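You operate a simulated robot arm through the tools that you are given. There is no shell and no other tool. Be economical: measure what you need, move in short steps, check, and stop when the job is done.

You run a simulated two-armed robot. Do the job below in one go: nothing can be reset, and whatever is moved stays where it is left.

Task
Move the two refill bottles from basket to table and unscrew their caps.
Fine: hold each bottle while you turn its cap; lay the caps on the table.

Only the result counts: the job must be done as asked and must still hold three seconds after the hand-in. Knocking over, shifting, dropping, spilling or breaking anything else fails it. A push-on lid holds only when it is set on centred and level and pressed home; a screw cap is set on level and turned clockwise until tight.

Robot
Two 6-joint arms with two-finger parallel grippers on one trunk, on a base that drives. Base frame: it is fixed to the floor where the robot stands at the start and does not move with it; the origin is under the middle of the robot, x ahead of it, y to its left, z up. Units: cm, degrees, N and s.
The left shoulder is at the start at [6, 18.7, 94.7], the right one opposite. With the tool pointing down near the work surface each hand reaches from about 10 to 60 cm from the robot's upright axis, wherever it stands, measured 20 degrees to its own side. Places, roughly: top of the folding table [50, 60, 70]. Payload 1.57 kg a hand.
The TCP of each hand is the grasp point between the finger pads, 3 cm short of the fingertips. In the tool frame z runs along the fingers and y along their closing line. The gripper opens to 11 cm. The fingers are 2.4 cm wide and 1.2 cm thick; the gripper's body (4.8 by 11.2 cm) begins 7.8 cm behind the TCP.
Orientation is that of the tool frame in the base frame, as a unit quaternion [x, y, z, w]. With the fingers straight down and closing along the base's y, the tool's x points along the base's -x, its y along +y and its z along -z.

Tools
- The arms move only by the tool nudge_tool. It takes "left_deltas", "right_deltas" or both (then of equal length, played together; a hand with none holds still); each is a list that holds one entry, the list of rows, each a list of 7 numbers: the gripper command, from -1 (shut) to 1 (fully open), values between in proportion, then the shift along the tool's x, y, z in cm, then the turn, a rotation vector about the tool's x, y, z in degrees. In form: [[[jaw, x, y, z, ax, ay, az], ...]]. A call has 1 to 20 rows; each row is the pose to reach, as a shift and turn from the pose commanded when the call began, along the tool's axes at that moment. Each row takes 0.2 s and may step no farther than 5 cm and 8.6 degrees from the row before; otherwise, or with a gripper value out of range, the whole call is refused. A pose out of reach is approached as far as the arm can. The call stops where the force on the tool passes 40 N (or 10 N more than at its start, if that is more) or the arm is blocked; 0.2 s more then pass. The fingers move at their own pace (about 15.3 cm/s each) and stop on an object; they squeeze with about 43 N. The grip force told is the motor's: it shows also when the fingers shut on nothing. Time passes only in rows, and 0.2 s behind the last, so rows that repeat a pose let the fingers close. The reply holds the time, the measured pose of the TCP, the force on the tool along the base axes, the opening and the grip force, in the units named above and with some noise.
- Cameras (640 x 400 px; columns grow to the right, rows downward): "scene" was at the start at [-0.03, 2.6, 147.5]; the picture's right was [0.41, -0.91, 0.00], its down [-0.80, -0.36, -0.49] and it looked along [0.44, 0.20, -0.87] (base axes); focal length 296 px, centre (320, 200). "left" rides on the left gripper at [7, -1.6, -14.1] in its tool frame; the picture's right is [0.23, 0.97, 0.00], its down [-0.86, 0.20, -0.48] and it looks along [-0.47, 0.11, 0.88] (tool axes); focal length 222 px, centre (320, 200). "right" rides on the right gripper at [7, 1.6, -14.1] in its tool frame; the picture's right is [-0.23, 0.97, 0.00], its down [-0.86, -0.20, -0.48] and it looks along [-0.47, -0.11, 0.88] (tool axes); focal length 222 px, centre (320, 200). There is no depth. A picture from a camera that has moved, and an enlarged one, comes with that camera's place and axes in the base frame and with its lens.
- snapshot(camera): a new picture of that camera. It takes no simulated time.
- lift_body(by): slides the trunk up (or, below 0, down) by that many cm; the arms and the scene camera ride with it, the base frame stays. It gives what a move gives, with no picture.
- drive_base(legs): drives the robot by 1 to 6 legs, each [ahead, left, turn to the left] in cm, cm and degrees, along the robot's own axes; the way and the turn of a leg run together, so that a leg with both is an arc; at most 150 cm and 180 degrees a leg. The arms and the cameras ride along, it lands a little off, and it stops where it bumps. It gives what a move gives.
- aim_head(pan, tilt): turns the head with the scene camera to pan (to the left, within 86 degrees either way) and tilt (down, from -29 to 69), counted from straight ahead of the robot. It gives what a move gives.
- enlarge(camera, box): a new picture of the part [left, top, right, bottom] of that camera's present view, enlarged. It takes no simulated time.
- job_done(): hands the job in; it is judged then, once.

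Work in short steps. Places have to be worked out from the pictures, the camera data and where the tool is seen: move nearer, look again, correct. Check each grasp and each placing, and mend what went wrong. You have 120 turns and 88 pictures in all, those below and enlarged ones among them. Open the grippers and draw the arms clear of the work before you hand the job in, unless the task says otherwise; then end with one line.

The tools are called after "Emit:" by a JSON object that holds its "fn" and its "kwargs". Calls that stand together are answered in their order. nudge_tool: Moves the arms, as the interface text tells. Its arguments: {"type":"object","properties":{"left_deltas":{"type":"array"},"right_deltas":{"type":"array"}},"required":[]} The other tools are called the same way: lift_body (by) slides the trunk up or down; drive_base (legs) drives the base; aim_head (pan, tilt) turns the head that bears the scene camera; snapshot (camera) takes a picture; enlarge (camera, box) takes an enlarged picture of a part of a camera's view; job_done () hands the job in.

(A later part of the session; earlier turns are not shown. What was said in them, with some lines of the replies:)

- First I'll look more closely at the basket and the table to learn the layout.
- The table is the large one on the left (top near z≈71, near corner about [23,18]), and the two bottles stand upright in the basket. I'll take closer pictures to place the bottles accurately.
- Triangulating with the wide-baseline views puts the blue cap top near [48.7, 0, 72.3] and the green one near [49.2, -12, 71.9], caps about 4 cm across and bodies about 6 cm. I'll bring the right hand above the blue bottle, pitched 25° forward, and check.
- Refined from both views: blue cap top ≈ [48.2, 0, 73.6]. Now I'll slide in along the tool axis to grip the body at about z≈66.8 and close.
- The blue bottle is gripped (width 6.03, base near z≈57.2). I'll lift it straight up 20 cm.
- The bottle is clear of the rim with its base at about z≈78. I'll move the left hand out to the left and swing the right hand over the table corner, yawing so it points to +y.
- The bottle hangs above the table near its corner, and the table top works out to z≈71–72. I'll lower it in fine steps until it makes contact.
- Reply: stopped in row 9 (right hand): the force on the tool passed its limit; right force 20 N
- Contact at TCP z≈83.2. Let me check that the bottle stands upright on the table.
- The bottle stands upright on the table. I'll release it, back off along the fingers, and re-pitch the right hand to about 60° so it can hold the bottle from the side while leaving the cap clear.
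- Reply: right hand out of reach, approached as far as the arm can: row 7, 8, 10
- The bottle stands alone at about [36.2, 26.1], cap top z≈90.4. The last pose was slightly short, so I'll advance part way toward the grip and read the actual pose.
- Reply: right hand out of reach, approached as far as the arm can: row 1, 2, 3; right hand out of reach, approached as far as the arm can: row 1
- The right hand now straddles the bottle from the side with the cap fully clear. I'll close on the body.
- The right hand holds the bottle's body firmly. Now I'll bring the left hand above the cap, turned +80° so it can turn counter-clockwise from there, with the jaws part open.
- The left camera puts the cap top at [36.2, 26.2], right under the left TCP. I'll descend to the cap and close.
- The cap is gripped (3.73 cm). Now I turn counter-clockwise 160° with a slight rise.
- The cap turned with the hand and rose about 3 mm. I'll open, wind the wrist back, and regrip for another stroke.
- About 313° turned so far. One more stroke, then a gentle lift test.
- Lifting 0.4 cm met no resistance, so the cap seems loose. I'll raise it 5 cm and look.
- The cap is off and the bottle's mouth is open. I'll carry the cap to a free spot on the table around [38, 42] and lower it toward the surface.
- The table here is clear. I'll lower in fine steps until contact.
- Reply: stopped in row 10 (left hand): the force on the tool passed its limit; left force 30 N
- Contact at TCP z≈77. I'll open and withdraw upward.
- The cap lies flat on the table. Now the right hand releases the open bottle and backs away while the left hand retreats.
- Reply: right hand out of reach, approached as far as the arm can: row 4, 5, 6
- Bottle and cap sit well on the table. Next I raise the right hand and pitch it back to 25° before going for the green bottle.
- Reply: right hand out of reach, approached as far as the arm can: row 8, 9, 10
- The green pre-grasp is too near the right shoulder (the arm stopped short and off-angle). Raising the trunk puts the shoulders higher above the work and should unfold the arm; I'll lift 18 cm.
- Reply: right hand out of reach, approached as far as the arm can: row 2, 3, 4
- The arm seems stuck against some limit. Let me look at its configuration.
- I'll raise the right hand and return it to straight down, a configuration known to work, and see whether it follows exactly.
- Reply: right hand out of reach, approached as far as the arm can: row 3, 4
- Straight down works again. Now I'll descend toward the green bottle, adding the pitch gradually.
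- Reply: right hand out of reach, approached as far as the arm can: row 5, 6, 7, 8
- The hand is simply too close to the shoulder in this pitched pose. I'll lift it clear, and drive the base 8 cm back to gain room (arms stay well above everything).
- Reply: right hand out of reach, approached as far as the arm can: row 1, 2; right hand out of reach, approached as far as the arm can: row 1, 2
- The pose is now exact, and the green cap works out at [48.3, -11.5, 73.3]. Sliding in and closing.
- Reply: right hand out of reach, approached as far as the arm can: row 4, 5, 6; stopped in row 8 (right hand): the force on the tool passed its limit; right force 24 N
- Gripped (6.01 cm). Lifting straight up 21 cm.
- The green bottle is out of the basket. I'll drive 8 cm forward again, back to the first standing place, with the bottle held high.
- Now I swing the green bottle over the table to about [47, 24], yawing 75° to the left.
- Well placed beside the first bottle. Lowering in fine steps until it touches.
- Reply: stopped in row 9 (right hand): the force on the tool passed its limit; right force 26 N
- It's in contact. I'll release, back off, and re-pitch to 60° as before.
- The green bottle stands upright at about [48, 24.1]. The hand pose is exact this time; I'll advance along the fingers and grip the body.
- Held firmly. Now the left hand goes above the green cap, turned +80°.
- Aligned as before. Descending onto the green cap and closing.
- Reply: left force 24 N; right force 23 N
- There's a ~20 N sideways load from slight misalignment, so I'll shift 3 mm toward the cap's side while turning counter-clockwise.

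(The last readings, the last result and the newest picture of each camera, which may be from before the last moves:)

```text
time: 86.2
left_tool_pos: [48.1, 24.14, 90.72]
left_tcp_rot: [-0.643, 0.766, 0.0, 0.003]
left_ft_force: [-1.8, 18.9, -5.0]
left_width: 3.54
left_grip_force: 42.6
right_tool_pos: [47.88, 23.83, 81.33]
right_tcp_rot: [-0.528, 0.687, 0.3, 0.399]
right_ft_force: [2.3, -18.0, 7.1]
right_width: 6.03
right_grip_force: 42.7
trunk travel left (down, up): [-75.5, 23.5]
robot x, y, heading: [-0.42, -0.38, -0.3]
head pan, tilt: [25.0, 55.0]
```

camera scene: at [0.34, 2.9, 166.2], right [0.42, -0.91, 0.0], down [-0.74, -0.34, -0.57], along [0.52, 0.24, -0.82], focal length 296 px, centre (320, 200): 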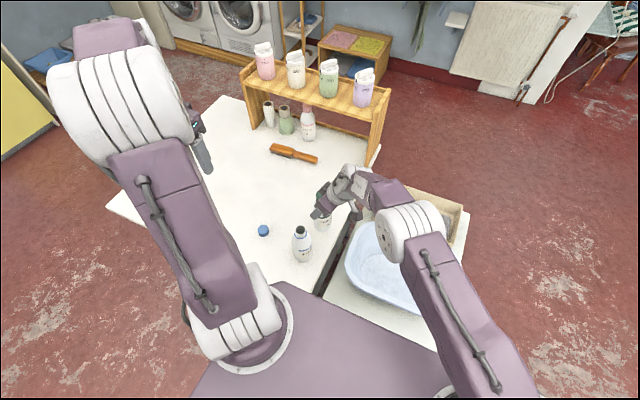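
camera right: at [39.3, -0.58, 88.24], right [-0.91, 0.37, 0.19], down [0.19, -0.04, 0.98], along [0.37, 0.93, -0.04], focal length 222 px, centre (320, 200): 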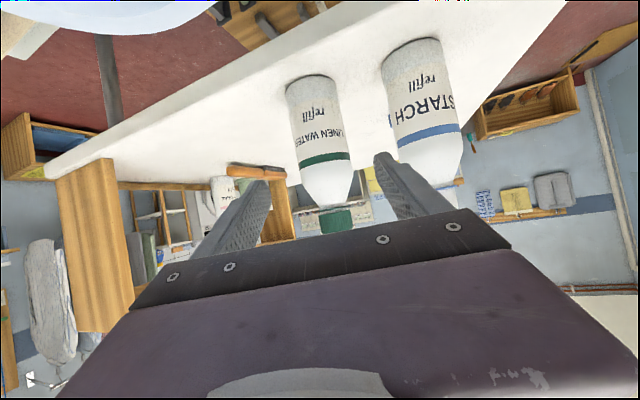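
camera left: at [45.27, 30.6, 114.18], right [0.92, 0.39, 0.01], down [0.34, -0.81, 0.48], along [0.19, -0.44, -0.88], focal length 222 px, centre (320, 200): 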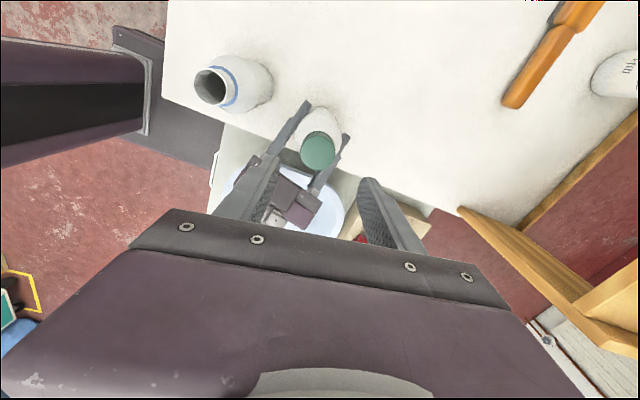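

The stroke completed and the cap rose with the hand. Open, wind back, and stroke again.

Emit:
{"fn": "nudge_tool", "kwargs": {"left_deltas": [[[0.1, 0, 0, 0, 0, 0, 0], [0.1, -0.2, 0, 0, 0, 0, 0], [0.1, -0.2, 0, 0, 0, 0, 8.5], [0.1, -0.2, 0, 0, 0, 0, 17], [0.1, -0.2, 0, 0, 0, 0, 25.5], [0.1, -0.2, 0, 0, 0, 0, 34], [0.1, -0.2, 0, 0, 0, 0, 42.5], [0.1, -0.2, 0, 0, 0, 0, 51], [0.1, -0.2, 0, 0, 0, 0, 59.5], [0.1, -0.2, 0, 0, 0, 0, 68], [0.1, -0.2, 0, 0, 0, 0, 76.5], [0.1, -0.2, 0, 0, 0, 0, 85], [0.1, -0.2, 0, 0, 0, 0, 93.5], [0.1, -0.2, 0, 0, 0, 0, 102], [0.1, -0.2, 0, 0, 0, 0, 110.5], [0.1, -0.2, 0, 0, 0, 0, 119], [0.1, -0.2, 0, 0, 0, 0, 127.5], [0.1, -0.2, 0, 0, 0, 0, 136], [0.1, -0.2, 0, 0, 0, 0, 144.5], [0.1, -0.2, 0, 0, 0, 0, 153]]]}}

Emit:
{"fn": "nudge_tool", "kwargs": {"left_deltas": [[[-1, 0, 0, 0, 0, 0, 0], [-1, 0, 0, 0, 0, 0, 0], [-1, 0, 0, -0.01, 0, 0, -8.5], [-1, 0, 0, -0.03, 0, 0, -17], [-1, 0, 0, -0.05, 0, 0, -25.5], [-1, 0, 0, -0.06, 0, 0, -34], [-1, 0, 0, -0.08, 0, 0, -42.5], [-1, 0, 0, -0.1, 0, 0, -51], [-1, 0, 0, -0.11, 0, 0, -59.5], [-1, 0, 0, -0.13, 0, 0, -68], [-1, 0, 0, -0.15, 0, 0, -76.5], [-1, 0, 0, -0.16, 0, 0, -85], [-1, 0, 0, -0.18, 0, 0, -93.5], [-1, 0, 0, -0.2, 0, 0, -102], [-1, 0, 0, -0.21, 0, 0, -110.5], [-1, 0, 0, -0.23, 0, 0, -119], [-1, 0, 0, -0.25, 0, 0, -127.5], [-1, 0, 0, -0.26, 0, 0, -136], [-1, 0, 0, -0.28, 0, 0, -144.5], [-1, 0, 0, -0.3, 0, 0, -153]]]}}

Emit:
{"fn": "enlarge", "kwargs": {"camera": "scene", "box": [230, 140, 390, 250]}}

```text
time: 90.5
left_tool_pos: [48.0, 24.16, 90.64]
left_tcp_rot: [0.597, 0.802, 0.004, 0.001]
left_ft_force: [0.4, -0.2, -1.0]
left_width: 6.06
left_grip_force: 0.2
right_tool_pos: [47.92, 23.87, 81.28]
right_tcp_rot: [-0.528, 0.687, 0.3, 0.399]
right_ft_force: [-0.3, 1.5, 5.6]
right_width: 6.04
right_grip_force: 43.2
trunk travel left (down, up): [-75.5, 23.5]
robot x, y, heading: [-0.1, 0.01, -0.3]
head pan, tilt: [25.0, 55.0]
```

```text
time: 94.7
left_tool_pos: [48.14, 24.29, 91.05]
left_tcp_rot: [-0.643, 0.766, -0.001, 0.004]
left_ft_force: [-6.3, -3.9, -1.2]
left_width: 3.4
left_grip_force: 41.9
right_tool_pos: [47.83, 23.83, 81.33]
right_tcp_rot: [-0.528, 0.687, 0.3, 0.4]
right_ft_force: [8.0, 5.1, 10.0]
right_width: 5.99
right_grip_force: 43.0
trunk travel left (down, up): [-75.5, 23.5]
robot x, y, heading: [-0.16, -0.22, 0.2]
head pan, tilt: [25.0, 55.0]
```

```text
3.64 times, centred on (310, 195) of scene
camera zoom: at [0.23, 2.89, 166.2], right [0.42, -0.91, 0.0], down [-0.74, -0.34, -0.57], along [0.52, 0.24, -0.82], focal length 1078 px, centre (356, 218)
```

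zoom: 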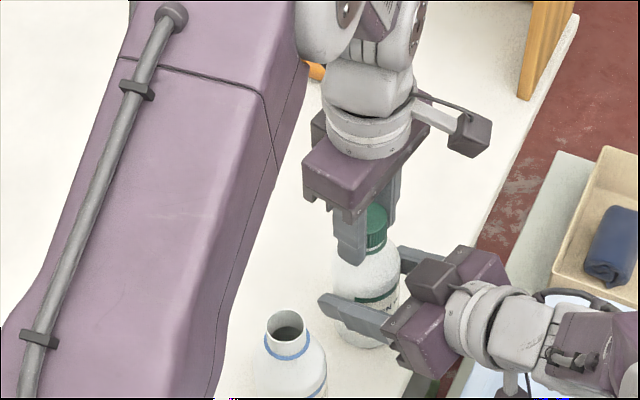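

A third stroke, as with the blue cap, followed by a gentle lift test.

Emit:
{"fn": "nudge_tool", "kwargs": {"left_deltas": [[[0.1, 0, 0, 0, 0, 0, 0], [0.1, 0, 0, 0, 0, 0, 0], [0.1, 0, 0, 0, 0, 0, 8.5], [0.1, 0, 0, 0, 0, 0, 17], [0.1, 0, 0, 0, 0, 0, 25.5], [0.1, 0, 0, 0, 0, 0, 34], [0.1, 0, 0, 0, 0, 0, 42.5], [0.1, 0, 0, 0, 0, 0, 51], [0.1, 0, 0, 0, 0, 0, 59.5], [0.1, 0, 0, 0, 0, 0, 68], [0.1, 0, 0, 0, 0, 0, 76.5], [0.1, 0, 0, 0, 0, 0, 85], [0.1, 0, 0, 0, 0, 0, 93.5], [0.1, 0, 0, 0, 0, 0, 102], [0.1, 0, 0, 0, 0, 0, 110.5], [0.1, 0, 0, 0, 0, 0, 119], [0.1, 0, 0, 0, 0, 0, 127.5], [0.1, 0, 0, 0, 0, 0, 136], [0.1, 0, 0, 0, 0, 0, 144.5], [0.1, 0, 0, 0, 0, 0, 153]]]}}

Emit:
{"fn": "nudge_tool", "kwargs": {"left_deltas": [[[-1, 0, 0, 0, 0, 0, 0], [-1, 0, 0, 0, 0, 0, 0], [-1, 0, 0, -0.01, 0, 0, -8.5], [-1, 0, 0, -0.03, 0, 0, -17], [-1, 0, 0, -0.05, 0, 0, -25.5], [-1, 0, 0, -0.06, 0, 0, -34], [-1, 0, 0, -0.08, 0, 0, -42.5], [-1, 0, 0, -0.1, 0, 0, -51], [-1, 0, 0, -0.11, 0, 0, -59.5], [-1, 0, 0, -0.13, 0, 0, -68], [-1, 0, 0, -0.15, 0, 0, -76.5], [-1, 0, 0, -0.16, 0, 0, -85], [-1, 0, 0, -0.18, 0, 0, -93.5], [-1, 0, 0, -0.2, 0, 0, -102], [-1, 0, 0, -0.21, 0, 0, -110.5], [-1, 0, 0, -0.23, 0, 0, -119], [-1, 0, 0, -0.25, 0, 0, -127.5], [-1, 0, 0, -0.26, 0, 0, -136], [-1, 0, 0, -0.28, 0, 0, -144.5], [-1, 0, 0, -0.3, 0, 0, -153]]]}}

Emit:
{"fn": "nudge_tool", "kwargs": {"left_deltas": [[[-1, 0, 0, -0.1, 0, 0, 0], [-1, 0, 0, -0.2, 0, 0, 0], [-1, 0, 0, -0.3, 0, 0, 0], [-1, 0, 0, -0.4, 0, 0, 0]]]}}

```text
time: 98.8
left_tool_pos: [48.01, 24.18, 91.03]
left_tcp_rot: [0.596, 0.803, 0.004, 0.002]
left_ft_force: [0.1, 0.7, -0.8]
left_width: 6.04
left_grip_force: 0.0
right_tool_pos: [47.98, 23.8, 81.34]
right_tcp_rot: [-0.528, 0.687, 0.3, 0.4]
right_ft_force: [-2.7, -0.7, 5.4]
right_width: 5.99
right_grip_force: 43.2
trunk travel left (down, up): [-75.5, 23.5]
robot x, y, heading: [-0.3, 0.05, 0.0]
head pan, tilt: [25.0, 55.0]
```

```text
time: 103.0
left_tool_pos: [48.04, 24.03, 91.27]
left_tcp_rot: [-0.643, 0.766, 0.001, 0.003]
left_ft_force: [4.6, 11.2, -0.2]
left_width: 3.5
left_grip_force: 42.6
right_tool_pos: [48.0, 23.8, 81.23]
right_tcp_rot: [-0.528, 0.687, 0.3, 0.399]
right_ft_force: [-4.5, -11.1, 4.6]
right_width: 6.0
right_grip_force: 42.6
trunk travel left (down, up): [-75.5, 23.5]
robot x, y, heading: [-0.03, -0.41, -0.2]
head pan, tilt: [25.0, 55.0]
```

```text
time: 104.0
left_tool_pos: [48.07, 24.29, 91.74]
left_tcp_rot: [-0.643, 0.766, -0.001, 0.003]
left_ft_force: [-0.4, 0.5, 0.4]
left_width: 3.52
left_grip_force: 42.6
right_tool_pos: [48.03, 23.86, 81.19]
right_tcp_rot: [-0.528, 0.687, 0.3, 0.4]
right_ft_force: [2.2, -0.4, 0.9]
right_width: 6.01
right_grip_force: 43.2
trunk travel left (down, up): [-75.5, 23.5]
robot x, y, heading: [0.11, 0.03, 0.1]
head pan, tilt: [25.0, 55.0]
```

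The cap comes free with no force. Raising it 6 cm and checking.

Emit:
{"fn": "nudge_tool", "kwargs": {"left_deltas": [[[-1, 0, 0, -0.5, 0, 0, 0], [-1, 0, 0, -1.5, 0, 0, 0], [-1, 0, 0, -3.5, 0, 0, 0], [-1, 0, 0, -6.5, 0, 0, 0]]]}}

Emit:
{"fn": "enlarge", "kwargs": {"camera": "scene", "box": [230, 140, 390, 250]}}

```text
time: 105.0
left_tool_pos: [47.93, 24.24, 98.24]
left_tcp_rot: [-0.642, 0.767, 0.0, 0.004]
left_ft_force: [0.1, 0.7, -0.6]
left_width: 3.53
left_grip_force: 41.8
right_tool_pos: [47.85, 23.84, 81.27]
right_tcp_rot: [-0.528, 0.687, 0.3, 0.399]
right_ft_force: [-0.2, -0.1, 1.7]
right_width: 5.98
right_grip_force: 43.3
trunk travel left (down, up): [-75.5, 23.5]
robot x, y, heading: [-0.63, -0.02, -0.1]
head pan, tilt: [25.0, 55.0]
```

```text
3.64 times, centred on (310, 195) of scene
camera zoom: at [0.24, 2.88, 166.19], right [0.42, -0.91, 0.0], down [-0.74, -0.34, -0.57], along [0.52, 0.24, -0.82], focal length 1078 px, centre (356, 218)
```

zoom: 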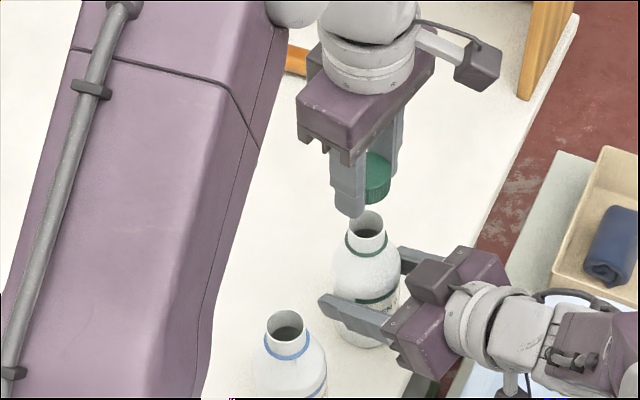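

The green cap is off too. I'll carry it to [48, 40] on the table, next to the blue cap but apart from it.

Emit:
{"fn": "nudge_tool", "kwargs": {"left_deltas": [[[-1, -3.2, 0.55, 0, 0, 0, 8], [-1, -6.4, 1.1, 0, 0, 0, 16], [-1, -9.6, 1.65, 0, 0, 0, 24], [-1, -12.8, 2.2, 1, 0, 0, 32], [-1, -15.76, 2.77, 3, 0, 0, 40], [-1, -15.76, 2.77, 7, 0, 0, 48], [-1, -15.76, 2.77, 11, 0, 0, 56], [-1, -15.76, 2.77, 15, 0, 0, 64], [-1, -15.76, 2.77, 17, 0, 0, 72], [-1, -15.76, 2.77, 19, 0, 0, 80]]]}}

Emit:
{"fn": "snapshot", "kwargs": {"camera": "left"}}

```text
time: 107.2
left_tool_pos: [48.01, 40.2, 79.13]
left_tcp_rot: [0.002, 1.0, 0.002, 0.002]
left_ft_force: [0.3, 0.0, 0.5]
left_width: 3.51
left_grip_force: 42.3
right_tool_pos: [47.97, 23.78, 81.19]
right_tcp_rot: [-0.528, 0.687, 0.3, 0.4]
right_ft_force: [0.3, 0.0, 1.0]
right_width: 6.01
right_grip_force: 42.9
trunk travel left (down, up): [-75.5, 23.5]
robot x, y, heading: [-0.49, -0.11, 0.1]
head pan, tilt: [25.0, 55.0]
```

```text
30 pictures are left
camera left: at [40.89, 38.73, 93.26], right [-0.22, 0.97, 0.0], down [0.85, 0.19, 0.48], along [0.47, 0.11, -0.88], focal length 222 px, centre (320, 200)
```

left: 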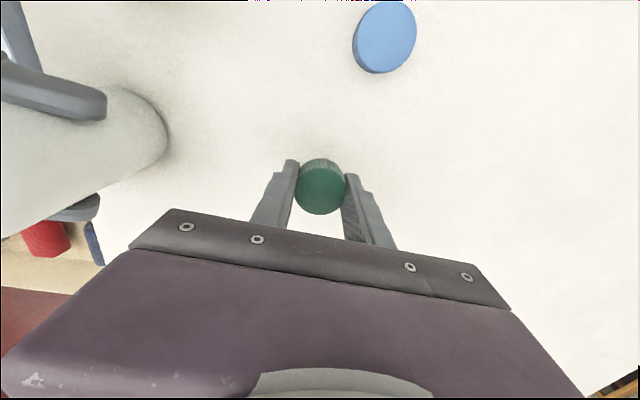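

Clear of everything. Lowering in fine steps to contact.

Emit:
{"fn": "nudge_tool", "kwargs": {"left_deltas": [[[-1, 0, 0, 0.5, 0, 0, 0], [-1, 0, 0, 1, 0, 0, 0], [-1, 0, 0, 1.2, 0, 0, 0], [-1, 0, 0, 1.4, 0, 0, 0], [-1, 0, 0, 1.6, 0, 0, 0], [-1, 0, 0, 1.8, 0, 0, 0], [-1, 0, 0, 2.0, 0, 0, 0], [-1, 0, 0, 2.15, 0, 0, 0], [-1, 0, 0, 2.3, 0, 0, 0], [-1, 0, 0, 2.45, 0, 0, 0], [-1, 0, 0, 2.6, 0, 0, 0], [-1, 0, 0, 2.75, 0, 0, 0], [-1, 0, 0, 2.9, 0, 0, 0], [-1, 0, 0, 3.05, 0, 0, 0], [-1, 0, 0, 3.2, 0, 0, 0]]]}}

```text
time: 110.1
left_tool_pos: [48.02, 40.24, 77.09]
left_tcp_rot: [0.001, 1.0, 0.004, 0.007]
left_ft_force: [-9.7, -5.3, 25.6]
left_width: 3.54
left_grip_force: 41.9
right_tool_pos: [47.69, 23.77, 81.47]
right_tcp_rot: [-0.527, 0.687, 0.3, 0.401]
right_ft_force: [-0.3, 0.1, -0.6]
right_width: 6.01
right_grip_force: 42.8
trunk travel left (down, up): [-75.5, 23.5]
robot x, y, heading: [-0.1, -0.06, -0.2]
head pan, tilt: [25.0, 55.0]
stopped in row 14 (left hand): the force on the tool passed its limit (the readings are from after the stop); the commanded pose is now the measured one
```

Contact at z≈77.1, same as the first cap. Open and withdraw upward; then the right hand releases the bottle and backs off.

Emit:
{"fn": "nudge_tool", "kwargs": {"left_deltas": [[[-0.2, 0, 0, -0.1, 0, 0, 0], [0.2, 0, 0, -0.1, 0, 0, 0], [0.2, 0, 0, -0.1, 0, 0, 0], [0.2, 0, 0, -4, 0, 0, 0], [0.2, 0, 0, -9, 0, 0, 0], [0.2, 0, 0, -14, 0, 0, 0], [0.2, 0, 0, -19, 0, 0, 0]]]}}

Emit:
{"fn": "nudge_tool", "kwargs": {"right_deltas": [[[0.0, 0, 0, 0, 0, 0, 0], [0.5, 0, 0, 0, 0, 0, 0], [0.6, 0, 0, 0, 0, 0, 0], [0.6, 0, 0, -3, 0, 0, 0], [0.6, 0, 0, -7, 0, 0, 0], [0.6, 0, 0, -11, 0, 0, 0], [0.6, -2, 0, -13, 0, 0, 0]]], "left_deltas": [[[0.2, 0, 0, 0, 0, 0, 0], [0.2, 4, 2, 0, 0, 0, 0], [0.2, 8, 4, 0, 0, 0, 0], [0.2, 12, 6, 0, 0, 0, 0], [0.2, 16, 8, 0, 0, 0, 0], [0.2, 16, 8, 0, 0, 0, 0], [0.2, 16, 8, 0, 0, 0, 0]]]}}

Emit:
{"fn": "snapshot", "kwargs": {"camera": "scene"}}

Emit:
{"fn": "enlarge", "kwargs": {"camera": "scene", "box": [230, 160, 390, 270]}}

```text
time: 111.7
left_tool_pos: [48.01, 40.64, 95.77]
left_tcp_rot: [0.001, 1.0, 0.003, 0.005]
left_ft_force: [0.5, -0.4, 0.1]
left_width: 6.6
left_grip_force: 0.0
right_tool_pos: [47.85, 23.74, 81.24]
right_tcp_rot: [-0.528, 0.687, 0.301, 0.4]
right_ft_force: [-0.1, -0.1, 2.1]
right_width: 6.0
right_grip_force: 43.0
trunk travel left (down, up): [-75.5, 23.5]
robot x, y, heading: [-0.2, -0.13, -0.3]
head pan, tilt: [25.0, 55.0]
```

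```text
time: 113.3
left_tool_pos: [31.92, 48.58, 95.57]
left_tcp_rot: [0.001, 1.0, 0.004, 0.006]
left_ft_force: [-0.8, -0.1, -0.2]
left_width: 6.6
left_grip_force: 0.1
right_tool_pos: [45.17, 13.99, 89.56]
right_tcp_rot: [-0.529, 0.686, 0.301, 0.399]
right_ft_force: [-0.2, 0.1, -0.1]
right_width: 8.79
right_grip_force: 0.1
trunk travel left (down, up): [-75.5, 23.5]
robot x, y, heading: [-0.22, -0.15, -0.1]
head pan, tilt: [25.0, 55.0]
```

```text
29 pictures are left
camera scene: at [0.26, 2.94, 166.19], right [0.42, -0.91, 0.0], down [-0.74, -0.35, -0.57], along [0.52, 0.24, -0.82], focal length 296 px, centre (320, 200)
```

scene: 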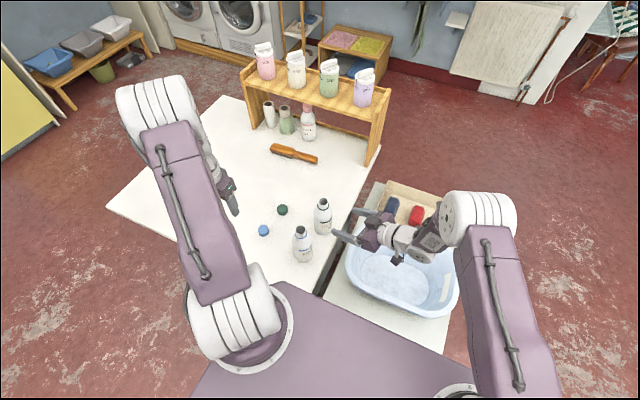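

```text
3.64 times, centred on (310, 215) of scene
camera zoom: at [0.26, 2.94, 166.19], right [0.42, -0.91, 0.0], down [-0.74, -0.35, -0.57], along [0.52, 0.24, -0.82], focal length 1078 px, centre (356, 146)
```

zoom: 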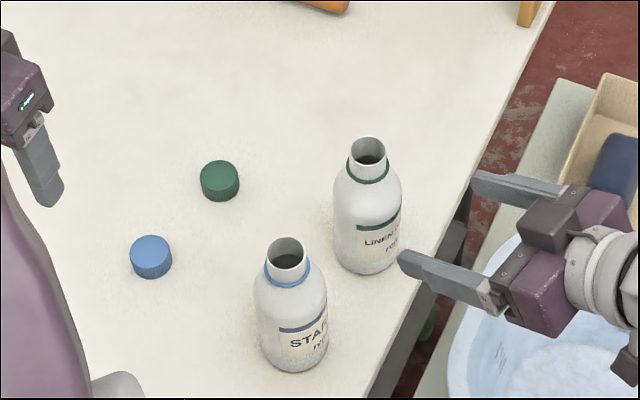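

Both bottles stand open on the table with both caps lying flat beside them. I'll draw both arms farther away with grippers open before handing in.

Emit:
{"fn": "nudge_tool", "kwargs": {"right_deltas": [[[0.6, -1, -0.7, -3.5, 0, 0, 0], [0.6, -2, -1.4, -7, 0, 0, 0], [1, -3.1, -2, -10.7, 0, 0, 0], [1, -3.1, -2, -10.7, 0, 0, 0]]], "left_deltas": [[[0.2, 0, 2, -4, 0, 0, 0], [0.2, 0, 4, -8, 0, 0, 0], [1, 0, 6, -12, 0, 0, 0], [1, 0, 6, -12, 0, 0, 0]]]}}

Emit:
{"fn": "snapshot", "kwargs": {"camera": "scene"}}

```text
time: 114.3
left_tool_pos: [31.88, 54.35, 107.77]
left_tcp_rot: [0.001, 1.0, 0.004, 0.006]
left_ft_force: [-0.6, 0.2, 0.3]
left_width: 11.0
left_grip_force: 0.0
right_tool_pos: [45.71, 6.21, 97.98]
right_tcp_rot: [-0.53, 0.69, 0.296, 0.394]
right_ft_force: [-0.1, -0.1, 0.4]
right_width: 11.0
right_grip_force: 0.0
right hand out of reach, approached as far as the arm can: row 2, 3, 4
trunk travel left (down, up): [-75.5, 23.5]
robot x, y, heading: [-0.1, -0.03, -0.0]
head pan, tilt: [25.0, 55.0]
```

```text
27 pictures are left
camera scene: at [0.37, 2.92, 166.19], right [0.42, -0.91, 0.0], down [-0.74, -0.35, -0.57], along [0.52, 0.24, -0.82], focal length 296 px, centre (320, 200)
```

scene: 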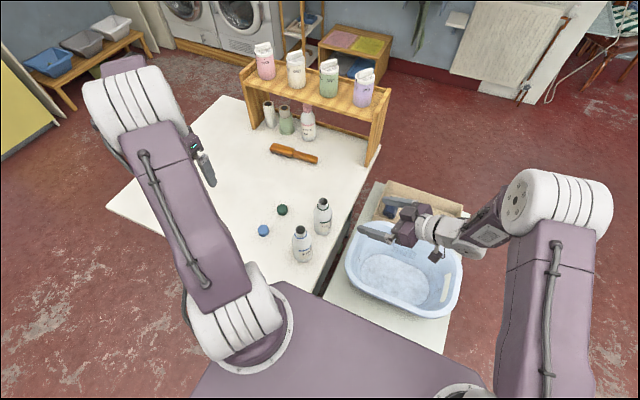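

Everything is in place, the arms are clear and the grippers are open. Handing in.

Emit:
{"fn": "job_done", "kwargs": {}}

```text
The job is handed in.
```

Both refill bottles now stand open on the table, with their caps lying flat beside them.
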